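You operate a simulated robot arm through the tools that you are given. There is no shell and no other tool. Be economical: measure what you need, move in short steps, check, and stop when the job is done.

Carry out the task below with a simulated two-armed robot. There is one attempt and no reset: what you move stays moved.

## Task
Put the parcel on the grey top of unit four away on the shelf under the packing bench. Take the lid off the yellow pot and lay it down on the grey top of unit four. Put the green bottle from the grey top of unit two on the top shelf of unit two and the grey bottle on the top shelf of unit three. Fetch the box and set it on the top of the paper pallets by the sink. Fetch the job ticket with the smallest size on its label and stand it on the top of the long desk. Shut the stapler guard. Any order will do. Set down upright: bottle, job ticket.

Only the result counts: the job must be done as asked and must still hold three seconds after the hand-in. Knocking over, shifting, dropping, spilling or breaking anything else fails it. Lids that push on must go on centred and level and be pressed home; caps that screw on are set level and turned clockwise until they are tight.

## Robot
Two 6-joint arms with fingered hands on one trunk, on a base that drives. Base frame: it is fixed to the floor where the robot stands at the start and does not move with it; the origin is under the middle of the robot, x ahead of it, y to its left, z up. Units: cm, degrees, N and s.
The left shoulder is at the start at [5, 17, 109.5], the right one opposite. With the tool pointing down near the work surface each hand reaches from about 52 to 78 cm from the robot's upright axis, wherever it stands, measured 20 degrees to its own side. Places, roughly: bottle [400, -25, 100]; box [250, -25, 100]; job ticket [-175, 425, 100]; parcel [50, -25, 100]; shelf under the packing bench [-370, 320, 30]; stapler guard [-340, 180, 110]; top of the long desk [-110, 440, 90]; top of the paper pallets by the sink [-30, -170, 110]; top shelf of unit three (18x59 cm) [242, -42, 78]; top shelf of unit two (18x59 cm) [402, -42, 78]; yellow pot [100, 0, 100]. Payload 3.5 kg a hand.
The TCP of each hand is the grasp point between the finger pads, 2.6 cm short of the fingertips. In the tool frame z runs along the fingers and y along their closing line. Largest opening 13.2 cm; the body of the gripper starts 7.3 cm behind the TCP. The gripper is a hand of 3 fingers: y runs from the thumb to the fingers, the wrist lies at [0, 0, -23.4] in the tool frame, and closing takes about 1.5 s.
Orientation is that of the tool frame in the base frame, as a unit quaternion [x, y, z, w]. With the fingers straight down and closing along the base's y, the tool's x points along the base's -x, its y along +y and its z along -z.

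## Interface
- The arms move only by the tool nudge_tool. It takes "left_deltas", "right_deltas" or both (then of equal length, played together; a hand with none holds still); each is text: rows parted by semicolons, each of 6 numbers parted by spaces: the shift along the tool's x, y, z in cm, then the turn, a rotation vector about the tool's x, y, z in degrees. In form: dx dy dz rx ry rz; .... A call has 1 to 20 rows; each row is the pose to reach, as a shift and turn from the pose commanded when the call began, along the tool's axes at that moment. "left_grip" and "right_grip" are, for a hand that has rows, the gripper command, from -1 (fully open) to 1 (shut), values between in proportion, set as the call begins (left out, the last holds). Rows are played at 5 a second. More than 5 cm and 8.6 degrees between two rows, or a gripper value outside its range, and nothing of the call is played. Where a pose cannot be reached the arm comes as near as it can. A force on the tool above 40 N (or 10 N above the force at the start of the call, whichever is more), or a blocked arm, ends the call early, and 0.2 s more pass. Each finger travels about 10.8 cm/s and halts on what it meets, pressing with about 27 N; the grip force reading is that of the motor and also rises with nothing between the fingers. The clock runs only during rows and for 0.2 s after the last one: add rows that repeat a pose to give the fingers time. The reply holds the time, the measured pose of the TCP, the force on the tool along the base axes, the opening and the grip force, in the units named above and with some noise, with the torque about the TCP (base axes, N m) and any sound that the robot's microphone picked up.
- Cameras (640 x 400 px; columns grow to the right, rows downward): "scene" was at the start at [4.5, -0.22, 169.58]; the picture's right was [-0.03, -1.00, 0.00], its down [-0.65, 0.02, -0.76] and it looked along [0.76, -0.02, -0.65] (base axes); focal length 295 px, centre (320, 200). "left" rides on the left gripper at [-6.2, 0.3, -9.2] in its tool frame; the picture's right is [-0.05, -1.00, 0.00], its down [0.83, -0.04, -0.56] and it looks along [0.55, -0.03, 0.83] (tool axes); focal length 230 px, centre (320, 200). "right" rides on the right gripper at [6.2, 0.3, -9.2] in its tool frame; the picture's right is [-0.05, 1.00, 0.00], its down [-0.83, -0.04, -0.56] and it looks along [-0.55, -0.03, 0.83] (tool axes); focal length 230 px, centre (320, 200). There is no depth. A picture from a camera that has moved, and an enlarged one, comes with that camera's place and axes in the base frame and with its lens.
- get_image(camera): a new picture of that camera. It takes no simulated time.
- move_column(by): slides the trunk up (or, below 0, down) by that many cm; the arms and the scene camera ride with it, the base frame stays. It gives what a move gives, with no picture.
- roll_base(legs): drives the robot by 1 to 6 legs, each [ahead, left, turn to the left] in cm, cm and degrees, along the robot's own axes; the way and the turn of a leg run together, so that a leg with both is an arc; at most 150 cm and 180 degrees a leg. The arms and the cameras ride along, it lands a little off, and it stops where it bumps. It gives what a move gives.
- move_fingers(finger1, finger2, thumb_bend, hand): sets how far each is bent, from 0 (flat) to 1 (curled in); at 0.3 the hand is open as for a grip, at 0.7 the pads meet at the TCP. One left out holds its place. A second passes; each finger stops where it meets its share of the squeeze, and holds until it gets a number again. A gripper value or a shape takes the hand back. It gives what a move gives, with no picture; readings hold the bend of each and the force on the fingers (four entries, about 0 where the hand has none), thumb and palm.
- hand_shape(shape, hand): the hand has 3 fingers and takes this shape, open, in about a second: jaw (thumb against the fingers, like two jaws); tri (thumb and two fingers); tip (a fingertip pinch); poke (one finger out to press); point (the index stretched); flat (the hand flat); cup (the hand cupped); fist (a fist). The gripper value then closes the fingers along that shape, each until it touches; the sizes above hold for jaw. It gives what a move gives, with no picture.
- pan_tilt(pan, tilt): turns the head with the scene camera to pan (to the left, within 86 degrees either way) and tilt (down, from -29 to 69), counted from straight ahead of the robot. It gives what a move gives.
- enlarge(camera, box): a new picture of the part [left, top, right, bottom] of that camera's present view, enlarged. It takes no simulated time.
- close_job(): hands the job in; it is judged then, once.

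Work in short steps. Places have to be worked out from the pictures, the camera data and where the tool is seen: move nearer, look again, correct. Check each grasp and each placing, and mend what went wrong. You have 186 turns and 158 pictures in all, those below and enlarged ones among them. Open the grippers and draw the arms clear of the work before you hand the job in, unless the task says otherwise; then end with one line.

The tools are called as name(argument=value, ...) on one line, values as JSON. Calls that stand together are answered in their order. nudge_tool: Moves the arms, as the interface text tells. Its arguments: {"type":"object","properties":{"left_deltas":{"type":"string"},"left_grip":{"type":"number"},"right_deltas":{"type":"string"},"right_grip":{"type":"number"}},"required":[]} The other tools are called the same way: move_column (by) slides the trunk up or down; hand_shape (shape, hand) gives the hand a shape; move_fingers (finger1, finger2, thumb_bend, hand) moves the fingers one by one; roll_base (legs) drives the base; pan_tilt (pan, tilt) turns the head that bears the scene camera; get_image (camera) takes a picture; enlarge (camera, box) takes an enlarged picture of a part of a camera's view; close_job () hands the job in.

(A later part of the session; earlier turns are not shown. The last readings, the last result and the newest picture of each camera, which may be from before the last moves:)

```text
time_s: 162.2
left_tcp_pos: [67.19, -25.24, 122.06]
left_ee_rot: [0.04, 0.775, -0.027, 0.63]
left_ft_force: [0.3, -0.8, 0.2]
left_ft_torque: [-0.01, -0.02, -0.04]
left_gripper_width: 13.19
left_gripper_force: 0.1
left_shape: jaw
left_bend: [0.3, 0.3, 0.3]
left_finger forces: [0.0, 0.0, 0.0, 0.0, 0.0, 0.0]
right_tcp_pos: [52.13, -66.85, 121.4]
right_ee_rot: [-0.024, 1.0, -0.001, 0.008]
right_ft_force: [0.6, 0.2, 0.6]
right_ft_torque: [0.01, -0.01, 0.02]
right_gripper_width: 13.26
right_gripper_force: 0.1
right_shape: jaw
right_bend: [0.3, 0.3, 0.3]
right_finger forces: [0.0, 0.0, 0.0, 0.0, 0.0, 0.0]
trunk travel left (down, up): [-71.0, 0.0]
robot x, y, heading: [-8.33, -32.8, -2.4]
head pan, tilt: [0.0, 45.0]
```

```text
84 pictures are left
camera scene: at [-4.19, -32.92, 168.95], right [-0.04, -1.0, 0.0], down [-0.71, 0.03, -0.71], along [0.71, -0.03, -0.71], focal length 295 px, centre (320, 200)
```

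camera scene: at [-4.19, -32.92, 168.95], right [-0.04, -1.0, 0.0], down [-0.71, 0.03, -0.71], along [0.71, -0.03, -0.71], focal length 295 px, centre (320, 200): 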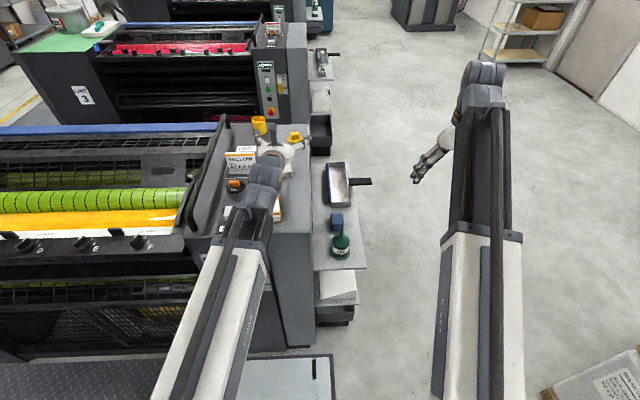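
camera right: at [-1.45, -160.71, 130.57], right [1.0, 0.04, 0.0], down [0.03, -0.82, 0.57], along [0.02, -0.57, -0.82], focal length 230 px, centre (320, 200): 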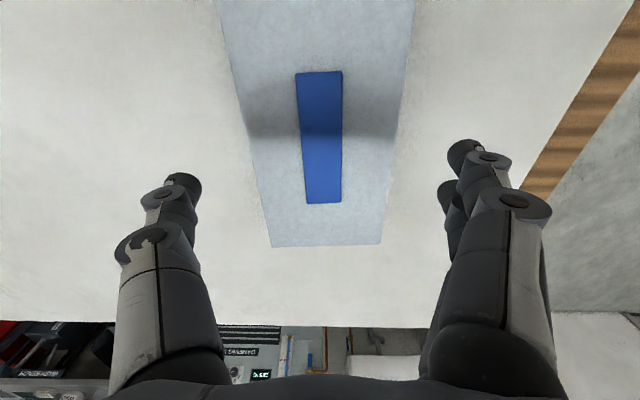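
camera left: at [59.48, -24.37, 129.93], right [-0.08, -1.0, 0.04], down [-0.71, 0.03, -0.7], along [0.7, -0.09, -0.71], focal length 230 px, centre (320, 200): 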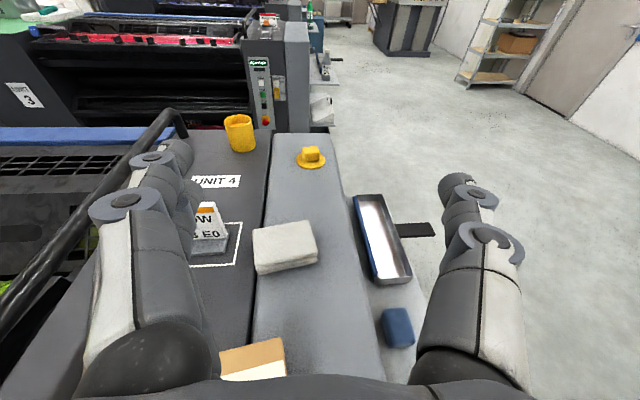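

Parcel is right below the left hand. Back off 22 cm and straighten, then look.

roll_base(legs=[[-24, 0, 2.4]])

enlarge(camera="left", box=[180, 50, 440, 260])

enlarge(camera="scene", box=[210, 80, 370, 200])

```text
time_s: 163.4
left_tcp_pos: [59.09, -23.6, 121.81]
left_ee_rot: [0.033, 0.776, -0.02, 0.63]
left_ft_force: [0.3, -0.2, 0.3]
left_ft_torque: [0.01, 0.0, -0.01]
left_gripper_width: 13.21
left_gripper_force: 0.0
left_shape: jaw
left_bend: [0.3, 0.3, 0.3]
left_finger forces: [0.1, 0.0, 0.0, 0.0, 0.0, 0.0]
right_tcp_pos: [44.83, -65.49, 121.49]
right_ee_rot: [-0.032, 0.999, 0.0, 0.006]
right_ft_force: [0.7, -0.2, -1.1]
right_ft_torque: [0.01, 0.04, -0.01]
right_gripper_width: 13.18
right_gripper_force: 0.1
right_shape: jaw
right_bend: [0.3, 0.3, 0.3]
right_finger forces: [0.1, 0.0, 0.1, 0.1, 0.0, 0.0]
trunk travel left (down, up): [-71.0, 0.0]
robot x, y, heading: [-16.37, -32.15, -1.4]
head pan, tilt: [0.0, 45.0]
stopped in leg 1: the robot was blocked; the commanded pose is now the measured one
```

```text
1.90 times, centred on (310, 155) of left
camera zoom: at [51.45, -22.9, 129.84], right [-0.07, -1.0, 0.04], down [-0.71, 0.02, -0.7], along [0.7, -0.07, -0.71], focal length 438 px, centre (339, 286)
```

zoom: 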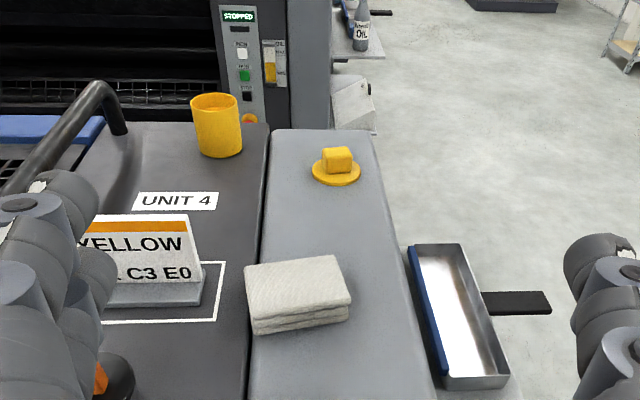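

```text
3.33 times, centred on (290, 140) of scene
camera zoom: at [-11.92, -32.59, 168.94], right [-0.02, -1.0, 0.0], down [-0.71, 0.02, -0.71], along [0.71, -0.02, -0.71], focal length 984 px, centre (420, 400)
```

zoom: 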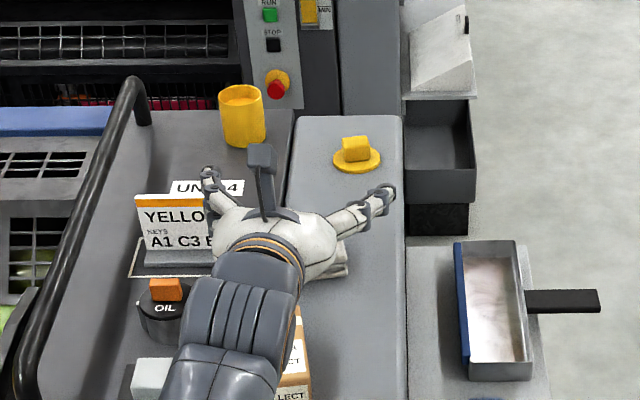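

Blocked oddly again; I retry the backward move.

roll_base(legs=[[-8, 0, 1.4], [-8, 0, 0]])

get_image(camera="left")

```text
time_s: 164.1
left_tcp_pos: [58.85, -23.53, 122.11]
left_ee_rot: [0.033, 0.775, -0.02, 0.631]
left_ft_force: [-0.5, -0.4, -0.3]
left_ft_torque: [-0.05, -0.05, 0.01]
left_gripper_width: 13.22
left_gripper_force: 0.2
left_shape: jaw
left_bend: [0.3, 0.3, 0.3]
left_finger forces: [0.0, 0.0, 0.0, 0.0, 0.1, 0.0]
right_tcp_pos: [44.59, -65.41, 121.55]
right_ee_rot: [-0.033, 0.999, 0.0, 0.007]
right_ft_force: [0.4, 0.5, 0.0]
right_ft_torque: [-0.03, 0.0, -0.02]
right_gripper_width: 13.21
right_gripper_force: 0.1
right_shape: jaw
right_bend: [0.3, 0.3, 0.3]
right_finger forces: [0.0, 0.0, 0.0, 0.0, 0.0, 0.0]
trunk travel left (down, up): [-71.0, 0.0]
robot x, y, heading: [-16.53, -32.21, -1.1]
head pan, tilt: [0.0, 45.0]
stopped in leg 1: the robot was blocked; the commanded pose is now the measured one
```

```text
81 pictures are left
camera left: at [51.17, -22.79, 129.99], right [-0.07, -1.0, 0.04], down [-0.71, 0.02, -0.7], along [0.7, -0.07, -0.71], focal length 230 px, centre (320, 200)
```

left: 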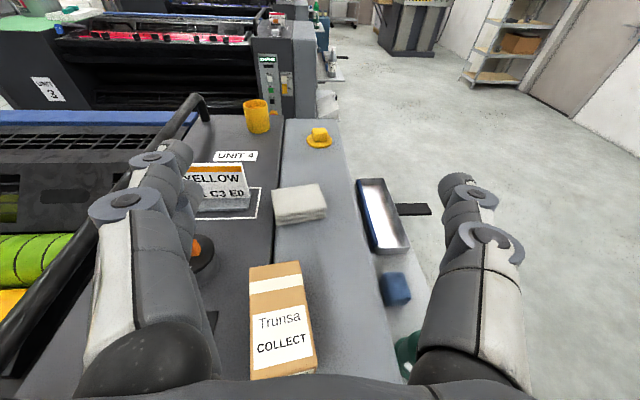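

There is a machine behind (x≈-45), so I work from here. Parcel ≈6×12×4 cm, centre (60.2,-19.8), yaw ≈+8°. I turn the left hand to yaw 8.5°, tilt 60°, opening ~9.5 cm.

nudge_tool(left_deltas="0 0 0 -3 4.5 -1.1;0 0 0 -6 9 -2.2;0 0 0 -9 13.6 -3.4;0 0 0 -12 18.1 -4.5;0 0 0 -12 18.1 -4.5", left_grip=-0.44)

get_image(camera="left")

```text
time_s: 165.3
left_tcp_pos: [58.77, -23.46, 122.08]
left_ee_rot: [-0.061, 0.863, 0.042, 0.499]
left_ft_force: [0.7, -0.5, -0.6]
left_ft_torque: [-0.01, -0.02, 0.0]
left_gripper_width: 9.53
left_gripper_force: 0.0
left_shape: jaw
left_bend: [0.66, 0.66, 0.63]
left_finger forces: [0.0, 0.0, 0.0, 0.0, 0.0, 0.0]
right_tcp_pos: [44.56, -65.47, 121.49]
right_ee_rot: [-0.032, 0.999, 0.0, 0.008]
right_ft_force: [0.3, 0.6, 0.2]
right_ft_torque: [-0.01, -0.03, 0.02]
right_gripper_width: 13.17
right_gripper_force: 0.2
right_shape: jaw
right_bend: [0.3, 0.3, 0.3]
right_finger forces: [0.0, 0.0, 0.1, 0.0, 0.1, 0.0]
trunk travel left (down, up): [-71.0, 0.0]
robot x, y, heading: [-16.62, -32.6, -0.8]
head pan, tilt: [0.0, 45.0]
```

```text
80 pictures are left
camera left: at [53.97, -24.14, 132.05], right [0.17, -0.98, 0.03], down [-0.88, -0.17, -0.45], along [0.44, 0.05, -0.89], focal length 230 px, centre (320, 200)
```

left: 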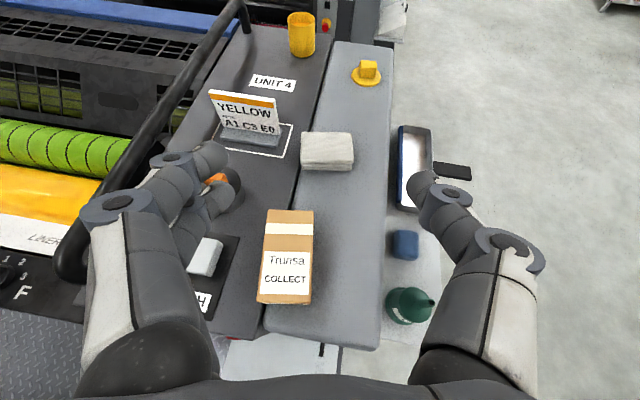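

Move down over the parcel to z≈104.

nudge_tool(left_deltas="0 3.1 0.5 0 0 0;3.5 3.1 2.9 0 0 0;7 3.1 5.3 0 0 0;10.5 3.1 7.7 0 0 0;13.1 3.1 9.6 0 0 0;14.8 3.1 10.6 0 0 0;14.8 3.1 10.6 0 0 0")

get_image(camera="left")

```text
time_s: 166.9
left_tcp_pos: [60.29, -19.89, 103.99]
left_ee_rot: [-0.06, 0.863, 0.041, 0.5]
left_ft_force: [0.1, -0.7, 0.4]
left_ft_torque: [0.02, 0.02, 0.02]
left_gripper_width: 9.54
left_gripper_force: 0.1
left_shape: jaw
left_bend: [0.66, 0.66, 0.63]
left_finger forces: [0.0, 0.0, 0.1, 0.1, 0.1, 0.0]
right_tcp_pos: [44.64, -65.43, 121.48]
right_ee_rot: [-0.034, 0.999, -0.001, 0.008]
right_ft_force: [0.5, 0.0, 0.3]
right_ft_torque: [-0.05, 0.03, -0.01]
right_gripper_width: 13.23
right_gripper_force: 0.1
right_shape: jaw
right_bend: [0.3, 0.3, 0.3]
right_finger forces: [0.1, 0.0, 0.1, 0.0, 0.0, 0.0]
trunk travel left (down, up): [-71.0, 0.0]
robot x, y, heading: [-16.84, -32.51, -1.1]
head pan, tilt: [0.0, 45.0]
```

```text
79 pictures are left
camera left: at [55.29, -20.5, 113.92], right [0.17, -0.98, 0.03], down [-0.88, -0.17, -0.45], along [0.44, 0.05, -0.89], focal length 230 px, centre (320, 200)
```

left: 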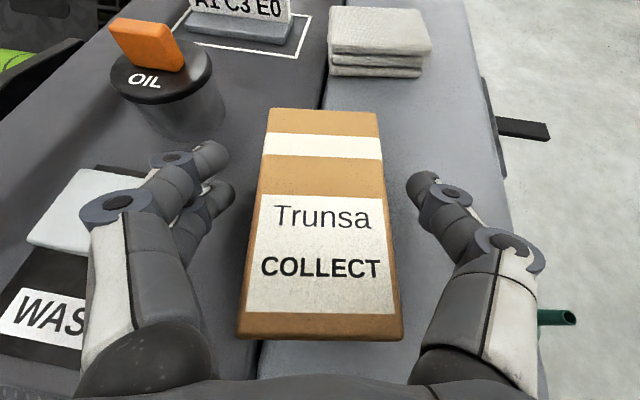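

Well centred. Lower 1.2 cm and close, then lift a little.

nudge_tool(left_deltas="1 0 0.6 0 0 0;1 0 0.6 0 0 0;1 0 0.6 0 0 0;1 0 0.6 0 0 0;1 0 0.6 0 0 0;1 0 0.6 0 0 0;1 0 0.6 0 0 0", left_grip=1)

nudge_tool(left_deltas="-1.7 0 -1 0 0 0;-3.5 0 -2 0 0 0;-6.5 0 -3.7 0 0 0;-6.5 0 -3.7 0 0 0")

get_image(camera="left")

```text
time_s: 168.5
left_tcp_pos: [60.28, -19.89, 103.09]
left_ee_rot: [-0.061, 0.862, 0.042, 0.502]
left_ft_force: [6.5, 2.8, 18.4]
left_ft_torque: [0.63, -0.31, -0.13]
left_gripper_width: 5.38
left_gripper_force: 27.2
left_shape: jaw
left_bend: [0.73, 0.74, 0.7]
left_finger forces: [12.8, 25.5, 0.0, 0.1, 23.9, 0.0]
right_tcp_pos: [44.44, -65.47, 121.54]
right_ee_rot: [-0.033, 0.999, -0.001, 0.007]
right_ft_force: [-0.3, -0.5, 0.6]
right_ft_torque: [-0.04, 0.02, 0.04]
right_gripper_width: 13.19
right_gripper_force: 0.0
right_shape: jaw
right_bend: [0.3, 0.3, 0.3]
right_finger forces: [0.1, 0.1, 0.1, 0.0, 0.0, 0.1]
trunk travel left (down, up): [-71.0, 0.0]
robot x, y, heading: [-16.13, -32.15, -1.1]
head pan, tilt: [0.0, 45.0]
```

```text
time_s: 169.5
left_tcp_pos: [60.49, -20.0, 110.33]
left_ee_rot: [-0.061, 0.863, 0.042, 0.5]
left_ft_force: [-0.3, 0.4, -2.2]
left_ft_torque: [0.02, -0.02, -0.01]
left_gripper_width: 5.41
left_gripper_force: 27.4
left_shape: jaw
left_bend: [0.73, 0.74, 0.7]
left_finger forces: [12.6, 12.7, 0.1, 0.1, 25.3, 0.0]
right_tcp_pos: [44.55, -65.43, 121.6]
right_ee_rot: [-0.033, 0.999, -0.001, 0.006]
right_ft_force: [-0.5, 0.2, 0.0]
right_ft_torque: [0.01, 0.01, 0.0]
right_gripper_width: 13.23
right_gripper_force: 0.1
right_shape: jaw
right_bend: [0.3, 0.3, 0.3]
right_finger forces: [0.0, 0.0, 0.0, 0.0, 0.1, 0.0]
trunk travel left (down, up): [-71.0, 0.0]
robot x, y, heading: [-16.82, -32.55, -1.1]
head pan, tilt: [0.0, 45.0]
```

```text
78 pictures are left
camera left: at [55.47, -20.6, 120.38], right [0.17, -0.98, 0.03], down [-0.88, -0.17, -0.45], along [0.44, 0.05, -0.89], focal length 230 px, centre (320, 200)
```

left: 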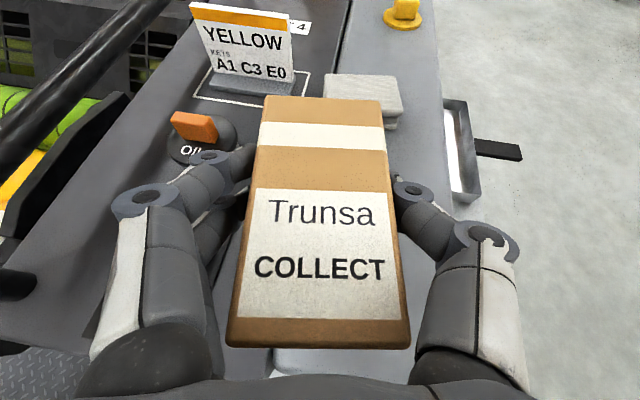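

Parcel held (2.2 N). Now look left along the gap toward +y to plan the way.

pan_tilt(pan=85, tilt=25)

get_image(camera="scene")

```text
time_s: 171.1
left_tcp_pos: [60.34, -19.87, 110.41]
left_ee_rot: [-0.061, 0.863, 0.041, 0.5]
left_ft_force: [0.1, 0.2, -2.1]
left_ft_torque: [-0.02, 0.0, -0.01]
left_gripper_width: 5.37
left_gripper_force: 26.7
left_shape: jaw
left_bend: [0.73, 0.74, 0.7]
left_finger forces: [12.6, 12.6, 0.0, 0.0, 25.3, 0.1]
right_tcp_pos: [44.58, -65.48, 121.55]
right_ee_rot: [-0.033, 0.999, 0.0, 0.008]
right_ft_force: [0.0, -0.4, -0.6]
right_ft_torque: [0.0, 0.01, -0.03]
right_gripper_width: 13.23
right_gripper_force: 0.0
right_shape: jaw
right_bend: [0.3, 0.3, 0.3]
right_finger forces: [0.1, 0.0, 0.0, 0.0, 0.0, 0.0]
trunk travel left (down, up): [-71.0, 0.0]
robot x, y, heading: [-16.44, -32.59, -1.2]
head pan, tilt: [85.0, 25.0]
```

```text
77 pictures are left
camera scene: at [-19.41, -23.21, 172.01], right [0.99, -0.11, 0.0], down [-0.05, -0.42, -0.91], along [0.1, 0.9, -0.42], focal length 295 px, centre (320, 200)
```

scene: 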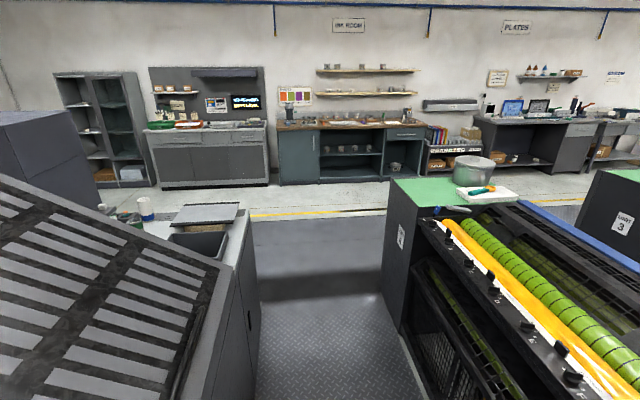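

The gap between the machine and unit 4 leads to an open aisle. I raise and retract the parcel, go back to the side aisle, turn to face +y, then drive through the gap.

nudge_tool(left_deltas="-1.2 0.3 -3 0 0 0;-2.4 0.6 -6 0 0 0;-3.6 0.9 -9 0 0 0;-4.7 1.2 -11.8 0 0 0;-4.7 1.2 -11.8 0 0 0")

roll_base(legs=[[0, -63, 0], [0, 0, 91], [0, -18, 0], [60, 0, 0]])

pan_tilt(pan=0, tilt=35)

get_image(camera="scene")

```text
time_s: 172.3
left_tcp_pos: [52.26, -19.83, 120.46]
left_ee_rot: [-0.061, 0.863, 0.042, 0.5]
left_ft_force: [0.1, -1.1, -2.2]
left_ft_torque: [-0.04, -0.04, -0.01]
left_gripper_width: 5.39
left_gripper_force: 27.0
left_shape: jaw
left_bend: [0.73, 0.74, 0.7]
left_finger forces: [12.6, 12.7, 0.0, 0.1, 25.2, 0.0]
right_tcp_pos: [44.57, -65.51, 121.48]
right_ee_rot: [-0.033, 0.999, 0.0, 0.007]
right_ft_force: [0.2, 0.5, 0.7]
right_ft_torque: [0.01, -0.04, -0.01]
right_gripper_width: 13.2
right_gripper_force: 0.0
right_shape: jaw
right_bend: [0.3, 0.3, 0.3]
right_finger forces: [0.0, 0.0, 0.0, 0.0, 0.0, 0.0]
trunk travel left (down, up): [-71.0, 0.0]
robot x, y, heading: [-16.4, -32.48, -1.2]
head pan, tilt: [85.0, 25.0]
```

```text
time_s: 183.8
left_tcp_pos: [-15.09, 31.4, 120.43]
left_ee_rot: [0.661, -0.557, -0.388, -0.318]
left_ft_force: [0.5, -0.6, -1.8]
left_ft_torque: [0.0, -0.01, -0.02]
left_gripper_width: 5.37
left_gripper_force: 27.0
left_shape: jaw
left_bend: [0.73, 0.74, 0.7]
left_finger forces: [12.7, 12.7, 0.0, 0.0, 25.5, 0.0]
right_tcp_pos: [30.86, 25.24, 121.4]
right_ee_rot: [0.741, -0.672, -0.005, -0.004]
right_ft_force: [0.1, -0.8, 1.0]
right_ft_torque: [0.01, 0.0, 0.02]
right_gripper_width: 13.18
right_gripper_force: 0.0
right_shape: jaw
right_bend: [0.3, 0.3, 0.3]
right_finger forces: [0.0, 0.0, 0.0, 0.0, 0.0, 0.0]
trunk travel left (down, up): [-71.0, 0.0]
robot x, y, heading: [-0.49, -36.35, 90.6]
head pan, tilt: [85.0, 25.0]
```

```text
time_s: 185.4
left_tcp_pos: [-15.08, 31.53, 120.54]
left_ee_rot: [0.662, -0.558, -0.387, -0.317]
left_ft_force: [0.0, -0.5, -1.9]
left_ft_torque: [0.06, 0.01, 0.01]
left_gripper_width: 5.37
left_gripper_force: 27.0
left_shape: jaw
left_bend: [0.73, 0.74, 0.7]
left_finger forces: [12.7, 12.7, 0.0, 0.0, 25.3, 0.0]
right_tcp_pos: [30.98, 25.12, 121.48]
right_ee_rot: [0.741, -0.672, -0.005, -0.005]
right_ft_force: [-0.2, 0.4, 0.4]
right_ft_torque: [-0.03, -0.03, 0.04]
right_gripper_width: 13.22
right_gripper_force: 0.0
right_shape: jaw
right_bend: [0.3, 0.3, 0.3]
right_finger forces: [0.0, 0.0, 0.1, 0.0, 0.1, 0.0]
trunk travel left (down, up): [-71.0, 0.0]
robot x, y, heading: [-0.27, -36.9, 90.6]
head pan, tilt: [0.0, 35.0]
```

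```text
76 pictures are left
camera scene: at [-0.24, -31.99, 170.44], right [1.0, 0.01, 0.0], down [0.01, -0.57, -0.82], along [-0.01, 0.82, -0.57], focal length 295 px, centre (320, 200)
```

scene: 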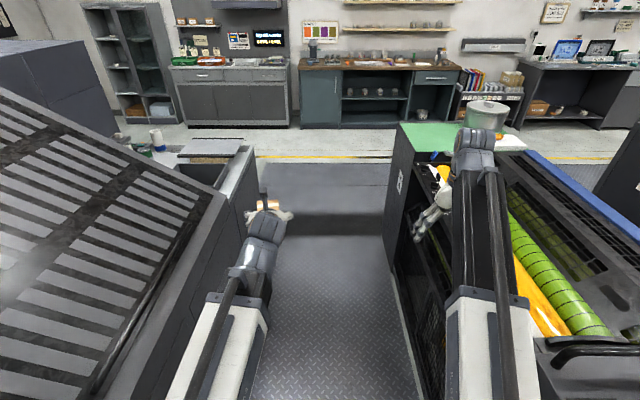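

The right hand is close to the green-topped cabinet's line; I pull it inward 10 cm, then drive through in two legs.

nudge_tool(right_deltas="0 3.5 0 0 0 0;0 7 0 0 0 0;0 10 0 0 0 0;0 10 0 0 0 0")

roll_base(legs=[[100, 0, -0.6], [140, 0, 0], [40, 0, 0]])

pan_tilt(pan=70, tilt=25)

get_image(camera="scene")

```text
time_s: 186.4
left_tcp_pos: [-14.98, 31.44, 120.49]
left_ee_rot: [0.662, -0.557, -0.388, -0.318]
left_ft_force: [-0.7, -0.6, -2.3]
left_ft_torque: [0.03, -0.02, 0.0]
left_gripper_width: 5.39
left_gripper_force: 27.6
left_shape: jaw
left_bend: [0.73, 0.74, 0.7]
left_finger forces: [12.7, 12.7, 0.0, 0.0, 25.4, 0.0]
right_tcp_pos: [20.58, 23.95, 121.35]
right_ee_rot: [0.741, -0.672, -0.005, -0.005]
right_ft_force: [-0.9, -0.1, -0.4]
right_ft_torque: [-0.01, 0.0, 0.0]
right_gripper_width: 13.18
right_gripper_force: 0.0
right_shape: jaw
right_bend: [0.3, 0.3, 0.3]
right_finger forces: [0.0, 0.0, 0.0, 0.0, 0.0, 0.0]
trunk travel left (down, up): [-71.0, 0.0]
robot x, y, heading: [-0.27, -36.6, 90.3]
head pan, tilt: [0.0, 35.0]
```

```text
time_s: 200.2
left_tcp_pos: [-13.34, 311.63, 120.44]
left_ee_rot: [0.658, -0.562, -0.385, -0.321]
left_ft_force: [-0.3, 0.4, -1.2]
left_ft_torque: [0.01, 0.01, -0.01]
left_gripper_width: 5.4
left_gripper_force: 27.8
left_shape: jaw
left_bend: [0.73, 0.74, 0.7]
left_finger forces: [12.7, 12.7, 0.0, 0.0, 25.5, 0.0]
right_tcp_pos: [22.23, 303.58, 121.36]
right_ee_rot: [0.735, -0.678, -0.005, -0.005]
right_ft_force: [-0.4, 0.5, 0.6]
right_ft_torque: [0.0, 0.0, 0.0]
right_gripper_width: 13.2
right_gripper_force: 0.0
right_shape: jaw
right_bend: [0.3, 0.3, 0.3]
right_finger forces: [0.1, 0.0, 0.1, 0.0, 0.0, 0.0]
trunk travel left (down, up): [-71.0, 0.0]
robot x, y, heading: [0.54, 242.93, 89.7]
head pan, tilt: [0.0, 35.0]
```

```text
time_s: 201.7
left_tcp_pos: [-13.34, 311.58, 120.47]
left_ee_rot: [0.656, -0.563, -0.386, -0.322]
left_ft_force: [-0.7, 0.4, -2.2]
left_ft_torque: [0.02, 0.0, 0.0]
left_gripper_width: 5.38
left_gripper_force: 27.0
left_shape: jaw
left_bend: [0.73, 0.74, 0.7]
left_finger forces: [12.7, 12.8, 0.0, 0.0, 25.3, 0.1]
right_tcp_pos: [22.24, 303.42, 121.44]
right_ee_rot: [0.735, -0.678, -0.005, -0.005]
right_ft_force: [0.1, -0.6, 0.2]
right_ft_torque: [0.02, 0.0, -0.02]
right_gripper_width: 13.22
right_gripper_force: 0.1
right_shape: jaw
right_bend: [0.3, 0.3, 0.3]
right_finger forces: [0.1, 0.1, 0.0, 0.0, 0.0, 0.0]
trunk travel left (down, up): [-71.0, 0.0]
robot x, y, heading: [0.1, 243.33, 89.7]
head pan, tilt: [70.0, 25.0]
```

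```text
75 pictures are left
camera scene: at [-8.29, 242.25, 172.01], right [0.35, 0.94, 0.0], down [0.4, -0.15, -0.91], along [-0.85, 0.32, -0.42], focal length 295 px, centre (320, 200)
```

scene: 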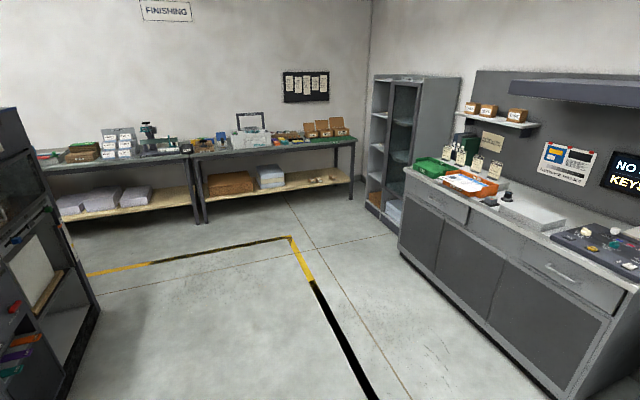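

Excellent overview: finishing benches on the far wall, the long desk on the right. I enlarge three parts.

enlarge(camera="scene", box=[180, 100, 370, 220])

enlarge(camera="scene", box=[30, 110, 220, 230])

enlarge(camera="scene", box=[400, 90, 560, 220])

```text
3.33 times, centred on (275, 160) of scene
camera zoom: at [-8.29, 242.25, 172.01], right [0.35, 0.94, 0.0], down [0.4, -0.15, -0.91], along [-0.85, 0.32, -0.42], focal length 984 px, centre (470, 333)
```

zoom: 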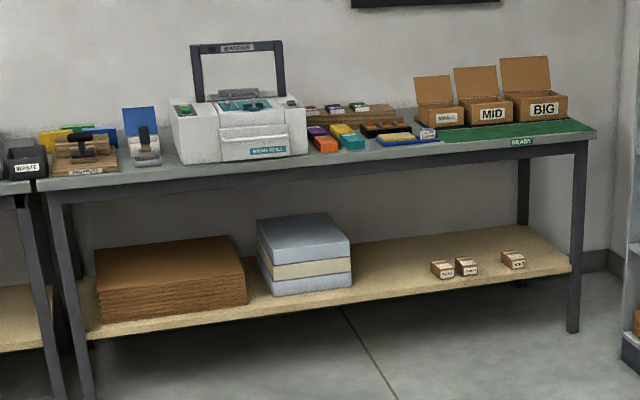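

```text
3.33 times, centred on (125, 170) of scene
camera zoom: at [-8.29, 242.25, 172.01], right [0.35, 0.94, 0.0], down [0.4, -0.15, -0.91], along [-0.85, 0.32, -0.42], focal length 984 px, centre (970, 300)
```

zoom: 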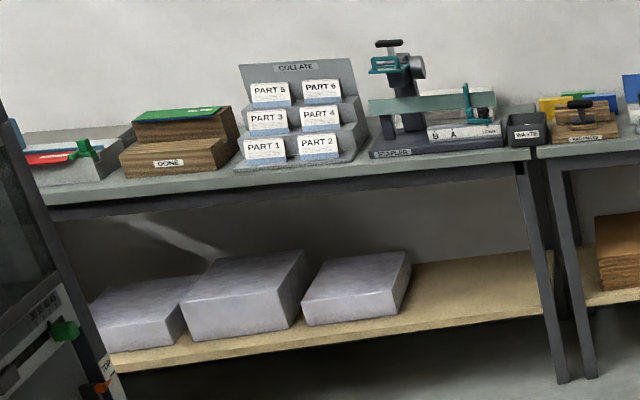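

```text
3.08 times, centred on (480, 155) of scene
camera zoom: at [-8.29, 242.25, 172.01], right [0.35, 0.94, 0.0], down [0.4, -0.15, -0.91], along [-0.85, 0.32, -0.42], focal length 908 px, centre (-172, 338)
```

zoom: 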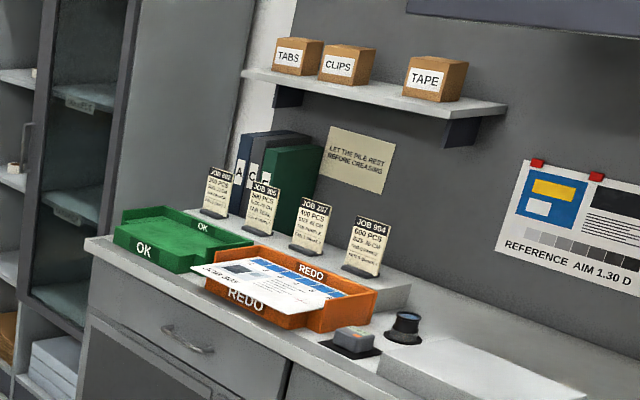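

I zoom strongly on the job tickets and the stapler.

enlarge(camera="scene", box=[448, 140, 508, 185])

enlarge(camera="scene", box=[130, 110, 200, 165])

```text
8.89 times, centred on (478, 162) of scene
camera zoom: at [-8.29, 242.25, 172.01], right [0.35, 0.94, 0.0], down [0.4, -0.15, -0.91], along [-0.85, 0.32, -0.42], focal length 2623 px, centre (-1084, 533)
```

zoom: 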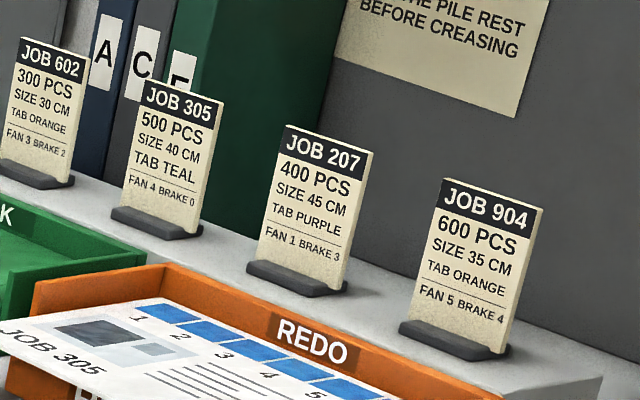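

```text
7.27 times, centred on (165, 138) of scene
camera zoom: at [-8.29, 242.25, 172.01], right [0.35, 0.94, 0.0], down [0.4, -0.15, -0.91], along [-0.85, 0.32, -0.42], focal length 2146 px, centre (1447, 654)
```

zoom: 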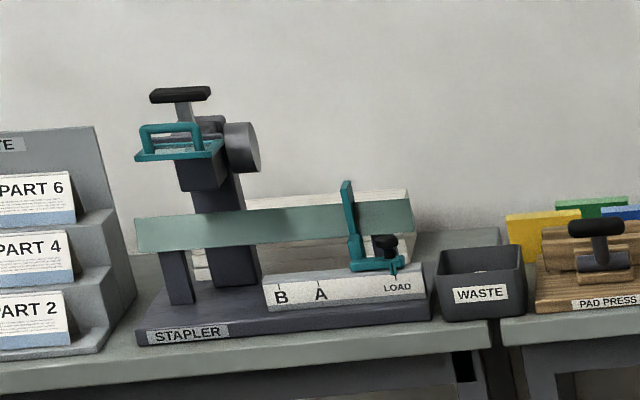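

Smallest size is 30 CM: JOB 602 (leftmost). First the parcel: turn toward the packing bench and approach to x≈-220.

roll_base(legs=[[0, 0, 90.3], [110, 0, 0], [110, 0, 0], [0, -105, 0]])

pan_tilt(pan=0, tilt=35)

get_image(camera="scene")

```text
time_s: 221.4
left_tcp_pos: [-287.4, 334.37, 120.39]
left_ee_rot: [0.862, 0.067, -0.5, 0.046]
left_ft_force: [-0.1, 0.3, -2.4]
left_ft_torque: [0.01, -0.01, 0.02]
left_gripper_width: 5.39
left_gripper_force: 27.0
left_shape: jaw
left_bend: [0.73, 0.74, 0.7]
left_finger forces: [12.5, 12.6, 0.0, 0.0, 25.3, 0.1]
right_tcp_pos: [-279.34, 369.98, 121.34]
right_ee_rot: [0.999, 0.041, -0.009, 0.0]
right_ft_force: [-0.1, -0.5, 0.9]
right_ft_torque: [-0.01, 0.01, -0.01]
right_gripper_width: 13.21
right_gripper_force: 0.0
right_shape: jaw
right_bend: [0.3, 0.3, 0.3]
right_finger forces: [0.1, 0.0, 0.1, 0.0, 0.0, 0.0]
trunk travel left (down, up): [-71.0, 0.0]
robot x, y, heading: [-218.93, 348.33, 179.8]
head pan, tilt: [70.0, 25.0]
```

```text
time_s: 222.8
left_tcp_pos: [-287.24, 334.41, 120.4]
left_ee_rot: [0.863, 0.067, -0.5, 0.045]
left_ft_force: [-0.1, 0.4, -1.3]
left_ft_torque: [-0.04, 0.03, 0.0]
left_gripper_width: 5.37
left_gripper_force: 27.2
left_shape: jaw
left_bend: [0.73, 0.74, 0.7]
left_finger forces: [12.6, 12.6, 0.0, 0.0, 25.4, 0.1]
right_tcp_pos: [-279.39, 370.03, 121.38]
right_ee_rot: [0.999, 0.041, -0.008, -0.001]
right_ft_force: [0.5, -0.6, -0.2]
right_ft_torque: [0.0, -0.02, 0.06]
right_gripper_width: 13.19
right_gripper_force: 0.0
right_shape: jaw
right_bend: [0.3, 0.3, 0.3]
right_finger forces: [0.0, 0.1, 0.0, 0.0, 0.0, 0.0]
trunk travel left (down, up): [-71.0, 0.0]
robot x, y, heading: [-218.59, 348.17, 179.8]
head pan, tilt: [0.0, 35.0]
```

```text
69 pictures are left
camera scene: at [-223.55, 348.14, 170.44], right [0.0, 1.0, 0.0], down [0.57, 0.0, -0.82], along [-0.82, 0.0, -0.57], focal length 295 px, centre (320, 200)
```

scene: 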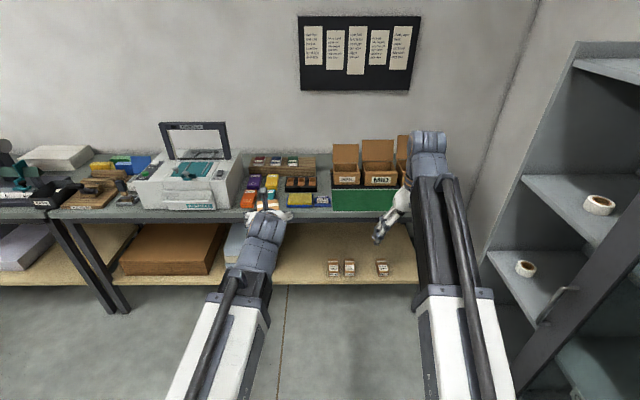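

Target spot on the shelf: (-350,338), between the white stack and the small boxes. Shift 3.5 cm right, lower the trunk fully, then extend the left arm low while retracting the right.

roll_base(legs=[[0, -3.5, 0]])

move_column(by=-71)

nudge_tool(left_deltas="0.9 -0.5 4 0 0 0;1.8 -1 7.9 0 0 0;2.8 -1.5 11.8 0 0 0;3.7 -2 15.7 0 0 0;3.7 -2 15.7 0 0 0", right_deltas="2 0 0 0 0 0;4 0 0 0 0 0;6 0 0 0 0 0;8 0 0 0 0 0;8 0 0 0 0 0")

get_image(camera="left")

get_image(camera="scene")

```text
time_s: 223.7
left_tcp_pos: [-287.32, 338.05, 120.44]
left_ee_rot: [0.863, 0.067, -0.499, 0.046]
left_ft_force: [-0.8, 0.8, -2.5]
left_ft_torque: [-0.04, -0.01, 0.05]
left_gripper_width: 5.34
left_gripper_force: 26.8
left_shape: jaw
left_bend: [0.73, 0.74, 0.7]
left_finger forces: [12.7, 12.7, 0.1, 0.0, 25.4, 0.0]
right_tcp_pos: [-279.32, 373.54, 121.41]
right_ee_rot: [0.999, 0.041, -0.008, 0.0]
right_ft_force: [-0.3, 1.0, -0.2]
right_ft_torque: [-0.03, 0.02, 0.05]
right_gripper_width: 13.2
right_gripper_force: 0.1
right_shape: jaw
right_bend: [0.3, 0.3, 0.3]
right_finger forces: [0.0, 0.0, 0.1, 0.1, 0.0, 0.1]
trunk travel left (down, up): [-71.0, 0.0]
robot x, y, heading: [-218.62, 350.99, 179.5]
head pan, tilt: [0.0, 35.0]
```

```text
refused: -71 is not a number from -40 to 40
```

```text
time_s: 224.8
left_tcp_pos: [-299.14, 337.8, 109.51]
left_ee_rot: [0.863, 0.067, -0.499, 0.045]
left_ft_force: [-0.3, 0.1, -2.7]
left_ft_torque: [0.01, 0.03, -0.02]
left_gripper_width: 5.37
left_gripper_force: 26.6
left_shape: jaw
left_bend: [0.73, 0.74, 0.7]
left_finger forces: [12.7, 12.7, 0.0, 0.0, 25.4, 0.0]
right_tcp_pos: [-271.22, 374.18, 121.36]
right_ee_rot: [0.999, 0.04, -0.008, -0.001]
right_ft_force: [-0.3, 0.0, 0.1]
right_ft_torque: [0.01, -0.03, 0.0]
right_gripper_width: 13.21
right_gripper_force: 0.0
right_shape: jaw
right_bend: [0.3, 0.3, 0.3]
right_finger forces: [0.0, 0.0, 0.0, 0.0, 0.1, 0.0]
trunk travel left (down, up): [-71.0, 0.0]
robot x, y, heading: [-218.55, 351.32, 179.6]
head pan, tilt: [0.0, 35.0]
```

```text
68 pictures are left
camera left: at [-294.32, 338.26, 119.4], right [-0.19, 0.98, 0.03], down [0.88, 0.18, -0.45], along [-0.44, -0.05, -0.89], focal length 230 px, centre (320, 200)
```

left: 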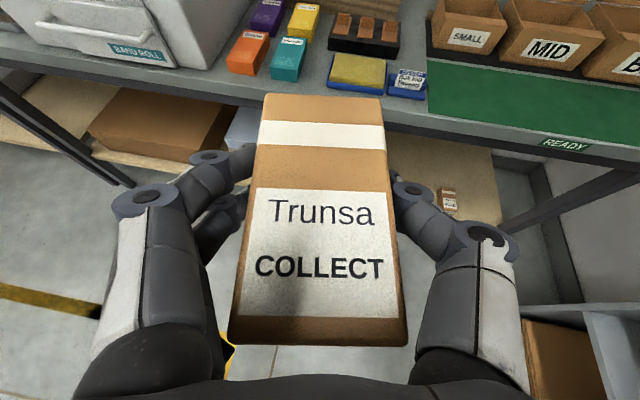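

```text
67 pictures are left
camera scene: at [-223.53, 351.65, 170.44], right [0.0, 1.0, 0.0], down [0.57, 0.0, -0.82], along [-0.82, 0.0, -0.57], focal length 295 px, centre (320, 200)
```

scene: 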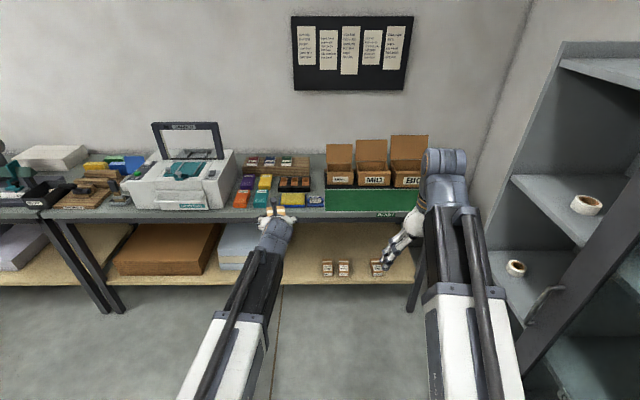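

Lower the trunk in two steps, then look.

move_column(by=-40)

move_column(by=-31)

get_image(camera="left")

get_image(camera="scene")

```text
time_s: 228.7
left_tcp_pos: [-299.17, 337.92, 69.5]
left_ee_rot: [0.862, 0.067, -0.5, 0.045]
left_ft_force: [-0.6, -0.8, -3.0]
left_ft_torque: [0.0, -0.01, -0.01]
left_gripper_width: 5.36
left_gripper_force: 26.7
left_shape: jaw
left_bend: [0.73, 0.74, 0.7]
left_finger forces: [12.6, 12.7, 0.0, 0.0, 25.4, 0.0]
right_tcp_pos: [-271.25, 374.06, 81.35]
right_ee_rot: [0.999, 0.04, -0.008, 0.0]
right_ft_force: [0.3, 0.5, -0.2]
right_ft_torque: [0.0, -0.02, 0.02]
right_gripper_width: 13.21
right_gripper_force: 0.1
right_shape: jaw
right_bend: [0.3, 0.3, 0.3]
right_finger forces: [0.0, 0.0, 0.0, 0.1, 0.0, 0.1]
trunk travel left (down, up): [-31.0, 40.0]
robot x, y, heading: [-218.73, 351.63, 179.7]
head pan, tilt: [0.0, 35.0]
```

```text
time_s: 231.8
left_tcp_pos: [-299.21, 337.81, 38.48]
left_ee_rot: [0.862, 0.068, -0.5, 0.045]
left_ft_force: [-0.7, 0.1, -2.9]
left_ft_torque: [0.05, 0.01, -0.03]
left_gripper_width: 5.36
left_gripper_force: 26.5
left_shape: jaw
left_bend: [0.73, 0.74, 0.7]
left_finger forces: [12.6, 12.7, 0.0, 0.0, 25.3, 0.1]
right_tcp_pos: [-271.19, 374.03, 50.31]
right_ee_rot: [0.999, 0.041, -0.008, -0.001]
right_ft_force: [0.7, -0.6, -0.2]
right_ft_torque: [-0.01, -0.01, 0.01]
right_gripper_width: 13.21
right_gripper_force: 0.1
right_shape: jaw
right_bend: [0.3, 0.3, 0.3]
right_finger forces: [0.1, 0.1, 0.1, 0.1, 0.1, 0.0]
trunk travel left (down, up): [0.0, 71.0]
robot x, y, heading: [-218.84, 351.37, 179.8]
head pan, tilt: [0.0, 35.0]
```

```text
66 pictures are left
camera left: at [-294.3, 338.27, 48.43], right [-0.19, 0.98, 0.03], down [0.88, 0.18, -0.45], along [-0.44, -0.05, -0.89], focal length 230 px, centre (320, 200)
```

left: 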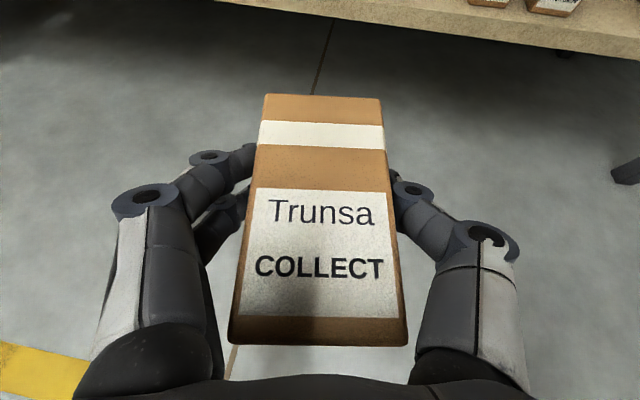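

```text
65 pictures are left
camera scene: at [-223.52, 351.64, 99.44], right [0.0, 1.0, 0.0], down [0.57, 0.0, -0.82], along [-0.82, 0.0, -0.57], focal length 295 px, centre (320, 200)
```

scene: 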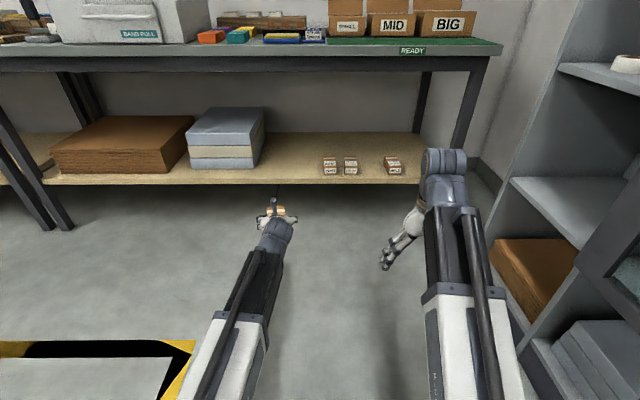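

Shelf gap is clear: stack ends at y≈319, small boxes start at 352. Drive forward 53 cm so the parcel is over the shelf.

roll_base(legs=[[53, 0, 0]])

get_image(camera="left")

```text
time_s: 234.9
left_tcp_pos: [-352.64, 337.7, 38.35]
left_ee_rot: [0.863, 0.069, -0.499, 0.046]
left_ft_force: [0.7, -0.3, -2.1]
left_ft_torque: [-0.01, 0.05, 0.01]
left_gripper_width: 5.39
left_gripper_force: 26.5
left_shape: jaw
left_bend: [0.73, 0.74, 0.7]
left_finger forces: [12.7, 12.6, 0.1, 0.1, 25.4, 0.0]
right_tcp_pos: [-324.79, 374.01, 50.39]
right_ee_rot: [0.999, 0.043, -0.008, -0.001]
right_ft_force: [-0.5, -0.5, -0.7]
right_ft_torque: [0.03, -0.04, 0.05]
right_gripper_width: 13.22
right_gripper_force: 0.1
right_shape: jaw
right_bend: [0.3, 0.3, 0.3]
right_finger forces: [0.0, 0.1, 0.1, 0.0, 0.0, 0.0]
trunk travel left (down, up): [0.0, 71.0]
robot x, y, heading: [-271.81, 352.04, 179.9]
head pan, tilt: [0.0, 35.0]
```

```text
64 pictures are left
camera left: at [-347.67, 338.09, 48.42], right [-0.19, 0.98, 0.03], down [0.88, 0.19, -0.45], along [-0.44, -0.06, -0.89], focal length 230 px, centre (320, 200)
```

left: 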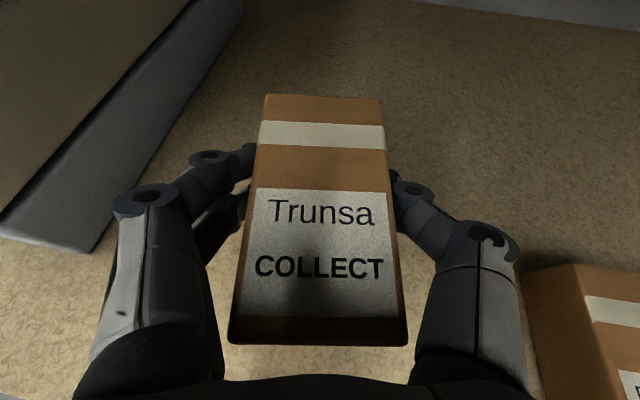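

Clear on both sides. Lower onto the shelf until contact.

nudge_tool(left_deltas="1.7 0 1 0 0 0;2.6 0 1.5 0 0 0;3.1 0 1.8 0 0 0;3.5 0 2 0 0 0;3.9 0 2.25 0 0 0;4.3 0 2.5 0 0 0;4.8 0 2.75 0 0 0;5.2 0 3 0 0 0;5.6 0 3.25 0 0 0;6 0 3.5 0 0 0")

```text
time_s: 237.1
left_tcp_pos: [-352.79, 337.61, 32.61]
left_ee_rot: [0.858, 0.067, -0.508, 0.046]
left_ft_force: [3.1, 0.0, 18.4]
left_ft_torque: [0.08, 0.09, -0.09]
left_gripper_width: 5.42
left_gripper_force: 26.0
left_shape: jaw
left_bend: [0.73, 0.74, 0.7]
left_finger forces: [14.4, 21.2, 0.0, 0.0, 28.2, 0.1]
right_tcp_pos: [-324.7, 374.06, 50.35]
right_ee_rot: [0.999, 0.044, -0.009, 0.0]
right_ft_force: [-0.3, 0.1, 0.7]
right_ft_torque: [-0.02, -0.01, 0.01]
right_gripper_width: 13.19
right_gripper_force: 0.0
right_shape: jaw
right_bend: [0.3, 0.3, 0.3]
right_finger forces: [0.1, 0.1, 0.0, 0.1, 0.0, 0.1]
trunk travel left (down, up): [0.0, 71.0]
robot x, y, heading: [-271.96, 351.7, 179.8]
head pan, tilt: [0.0, 35.0]
stopped in row 10 (left hand): the force on the tool passed its limit at 44 N (the readings are from after the stop); the commanded pose is now the measured one
```

Parcel is on the shelf. Open moderately, rise a bit, and drive back.

nudge_tool(left_deltas="-0.3 0 -0.2 0 0 0;-0.3 0 -0.2 0 0 0;-0.3 0 -0.2 0 0 0;-0.3 0 -0.2 0 0 0;-0.3 0 -0.2 0 0 0;-2.5 0 -1.5 0 0 0;-5.2 0 -3 0 0 0;-7 0 -4 0 0 0;-7 0 -4 0 0 0", left_grip=-0.44)

roll_base(legs=[[-52, 0, 0]])

get_image(camera="scene")

```text
time_s: 239.1
left_tcp_pos: [-352.82, 337.59, 40.24]
left_ee_rot: [0.859, 0.067, -0.505, 0.046]
left_ft_force: [0.1, 0.3, -0.6]
left_ft_torque: [0.02, -0.03, -0.01]
left_gripper_width: 9.48
left_gripper_force: 0.0
left_shape: jaw
left_bend: [0.66, 0.66, 0.63]
left_finger forces: [0.1, 0.0, 0.0, 0.0, 0.1, 0.0]
right_tcp_pos: [-324.76, 374.0, 50.34]
right_ee_rot: [0.999, 0.043, -0.008, -0.001]
right_ft_force: [0.5, 0.3, -0.5]
right_ft_torque: [0.01, -0.01, 0.01]
right_gripper_width: 13.19
right_gripper_force: 0.1
right_shape: jaw
right_bend: [0.3, 0.3, 0.3]
right_finger forces: [0.1, 0.1, 0.1, 0.0, 0.0, 0.1]
trunk travel left (down, up): [0.0, 71.0]
robot x, y, heading: [-272.06, 351.69, 179.9]
head pan, tilt: [0.0, 35.0]
```

```text
time_s: 242.0
left_tcp_pos: [-301.8, 337.86, 40.11]
left_ee_rot: [0.859, 0.065, -0.506, 0.045]
left_ft_force: [-0.3, -0.4, -0.5]
left_ft_torque: [0.0, -0.01, 0.02]
left_gripper_width: 9.48
left_gripper_force: 0.0
left_shape: jaw
left_bend: [0.66, 0.66, 0.63]
left_finger forces: [0.1, 0.0, 0.0, 0.0, 0.0, 0.0]
right_tcp_pos: [-273.55, 374.15, 50.32]
right_ee_rot: [0.999, 0.041, -0.008, 0.0]
right_ft_force: [-0.3, 0.5, -0.7]
right_ft_torque: [0.0, 0.03, 0.02]
right_gripper_width: 13.2
right_gripper_force: 0.0
right_shape: jaw
right_bend: [0.3, 0.3, 0.3]
right_finger forces: [0.1, 0.1, 0.1, 0.0, 0.1, 0.0]
trunk travel left (down, up): [0.0, 71.0]
robot x, y, heading: [-220.85, 351.81, 179.8]
head pan, tilt: [0.0, 35.0]
```

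```text
63 pictures are left
camera scene: at [-225.83, 351.65, 99.44], right [0.01, 1.0, 0.0], down [0.57, 0.0, -0.82], along [-0.82, 0.0, -0.57], focal length 295 px, centre (320, 200)
```

scene: 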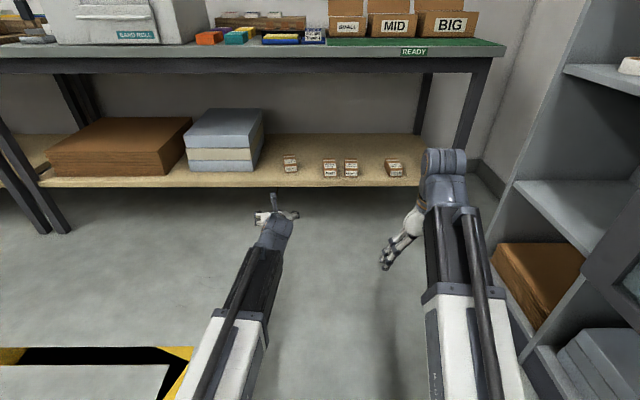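

Parcel lies on the shelf. Raise the trunk, and go toward the stapler on the neighbouring bench.

move_column(by=40)

move_column(by=31)

roll_base(legs=[[0, 135, 0]])

get_image(camera="scene")

```text
time_s: 245.9
left_tcp_pos: [-301.77, 337.84, 80.09]
left_ee_rot: [0.86, 0.065, -0.505, 0.045]
left_ft_force: [-0.3, 0.6, -0.7]
left_ft_torque: [-0.02, -0.01, -0.03]
left_gripper_width: 9.47
left_gripper_force: 0.1
left_shape: jaw
left_bend: [0.66, 0.66, 0.63]
left_finger forces: [0.0, 0.0, 0.0, 0.1, 0.0, 0.0]
right_tcp_pos: [-273.55, 374.16, 90.27]
right_ee_rot: [0.999, 0.041, -0.007, 0.0]
right_ft_force: [0.2, 0.9, -0.3]
right_ft_torque: [0.0, -0.01, 0.0]
right_gripper_width: 13.2
right_gripper_force: 0.1
right_shape: jaw
right_bend: [0.3, 0.3, 0.3]
right_finger forces: [0.1, 0.1, 0.0, 0.0, 0.0, 0.0]
trunk travel left (down, up): [-40.0, 31.0]
robot x, y, heading: [-221.17, 351.74, 180.0]
head pan, tilt: [0.0, 35.0]
```

```text
time_s: 248.9
left_tcp_pos: [-301.75, 337.96, 111.13]
left_ee_rot: [0.86, 0.065, -0.504, 0.045]
left_ft_force: [0.3, 0.3, 0.6]
left_ft_torque: [0.01, -0.02, 0.01]
left_gripper_width: 9.45
left_gripper_force: 0.0
left_shape: jaw
left_bend: [0.66, 0.66, 0.63]
left_finger forces: [0.1, 0.1, 0.1, 0.1, 0.0, 0.0]
right_tcp_pos: [-273.61, 374.21, 121.35]
right_ee_rot: [0.999, 0.04, -0.008, -0.001]
right_ft_force: [0.5, 0.1, -0.2]
right_ft_torque: [-0.03, 0.01, 0.0]
right_gripper_width: 13.2
right_gripper_force: 0.1
right_shape: jaw
right_bend: [0.3, 0.3, 0.3]
right_finger forces: [0.0, 0.0, 0.1, 0.1, 0.0, 0.0]
trunk travel left (down, up): [-71.0, 0.0]
robot x, y, heading: [-220.61, 351.74, 179.8]
head pan, tilt: [0.0, 35.0]
```

```text
time_s: 255.8
left_tcp_pos: [-302.73, 201.33, 111.05]
left_ee_rot: [0.859, 0.064, -0.505, 0.044]
left_ft_force: [-0.4, -1.0, 0.3]
left_ft_torque: [0.0, -0.01, -0.02]
left_gripper_width: 9.46
left_gripper_force: 0.1
left_shape: jaw
left_bend: [0.66, 0.66, 0.63]
left_finger forces: [0.0, 0.0, 0.0, 0.1, 0.0, 0.0]
right_tcp_pos: [-274.46, 237.47, 121.41]
right_ee_rot: [0.999, 0.04, -0.008, -0.001]
right_ft_force: [0.4, -0.1, 0.5]
right_ft_torque: [0.04, -0.01, -0.02]
right_gripper_width: 13.18
right_gripper_force: 0.1
right_shape: jaw
right_bend: [0.3, 0.3, 0.3]
right_finger forces: [0.0, 0.1, 0.0, 0.0, 0.0, 0.1]
trunk travel left (down, up): [-71.0, 0.0]
robot x, y, heading: [-222.44, 214.81, 179.2]
head pan, tilt: [0.0, 35.0]
```

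```text
62 pictures are left
camera scene: at [-226.74, 214.8, 170.44], right [0.01, 1.0, 0.0], down [0.57, 0.0, -0.82], along [-0.82, 0.01, -0.57], focal length 295 px, centre (320, 200)
```

scene: 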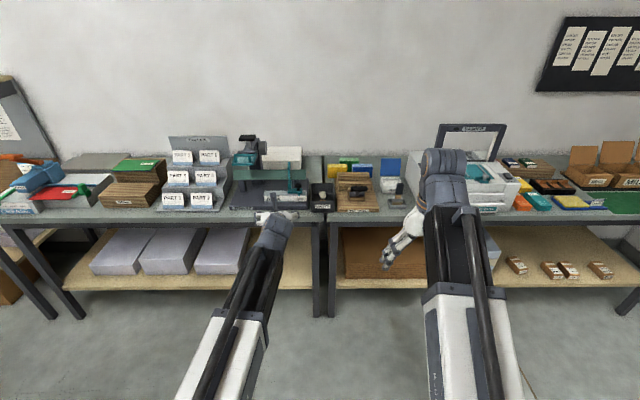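

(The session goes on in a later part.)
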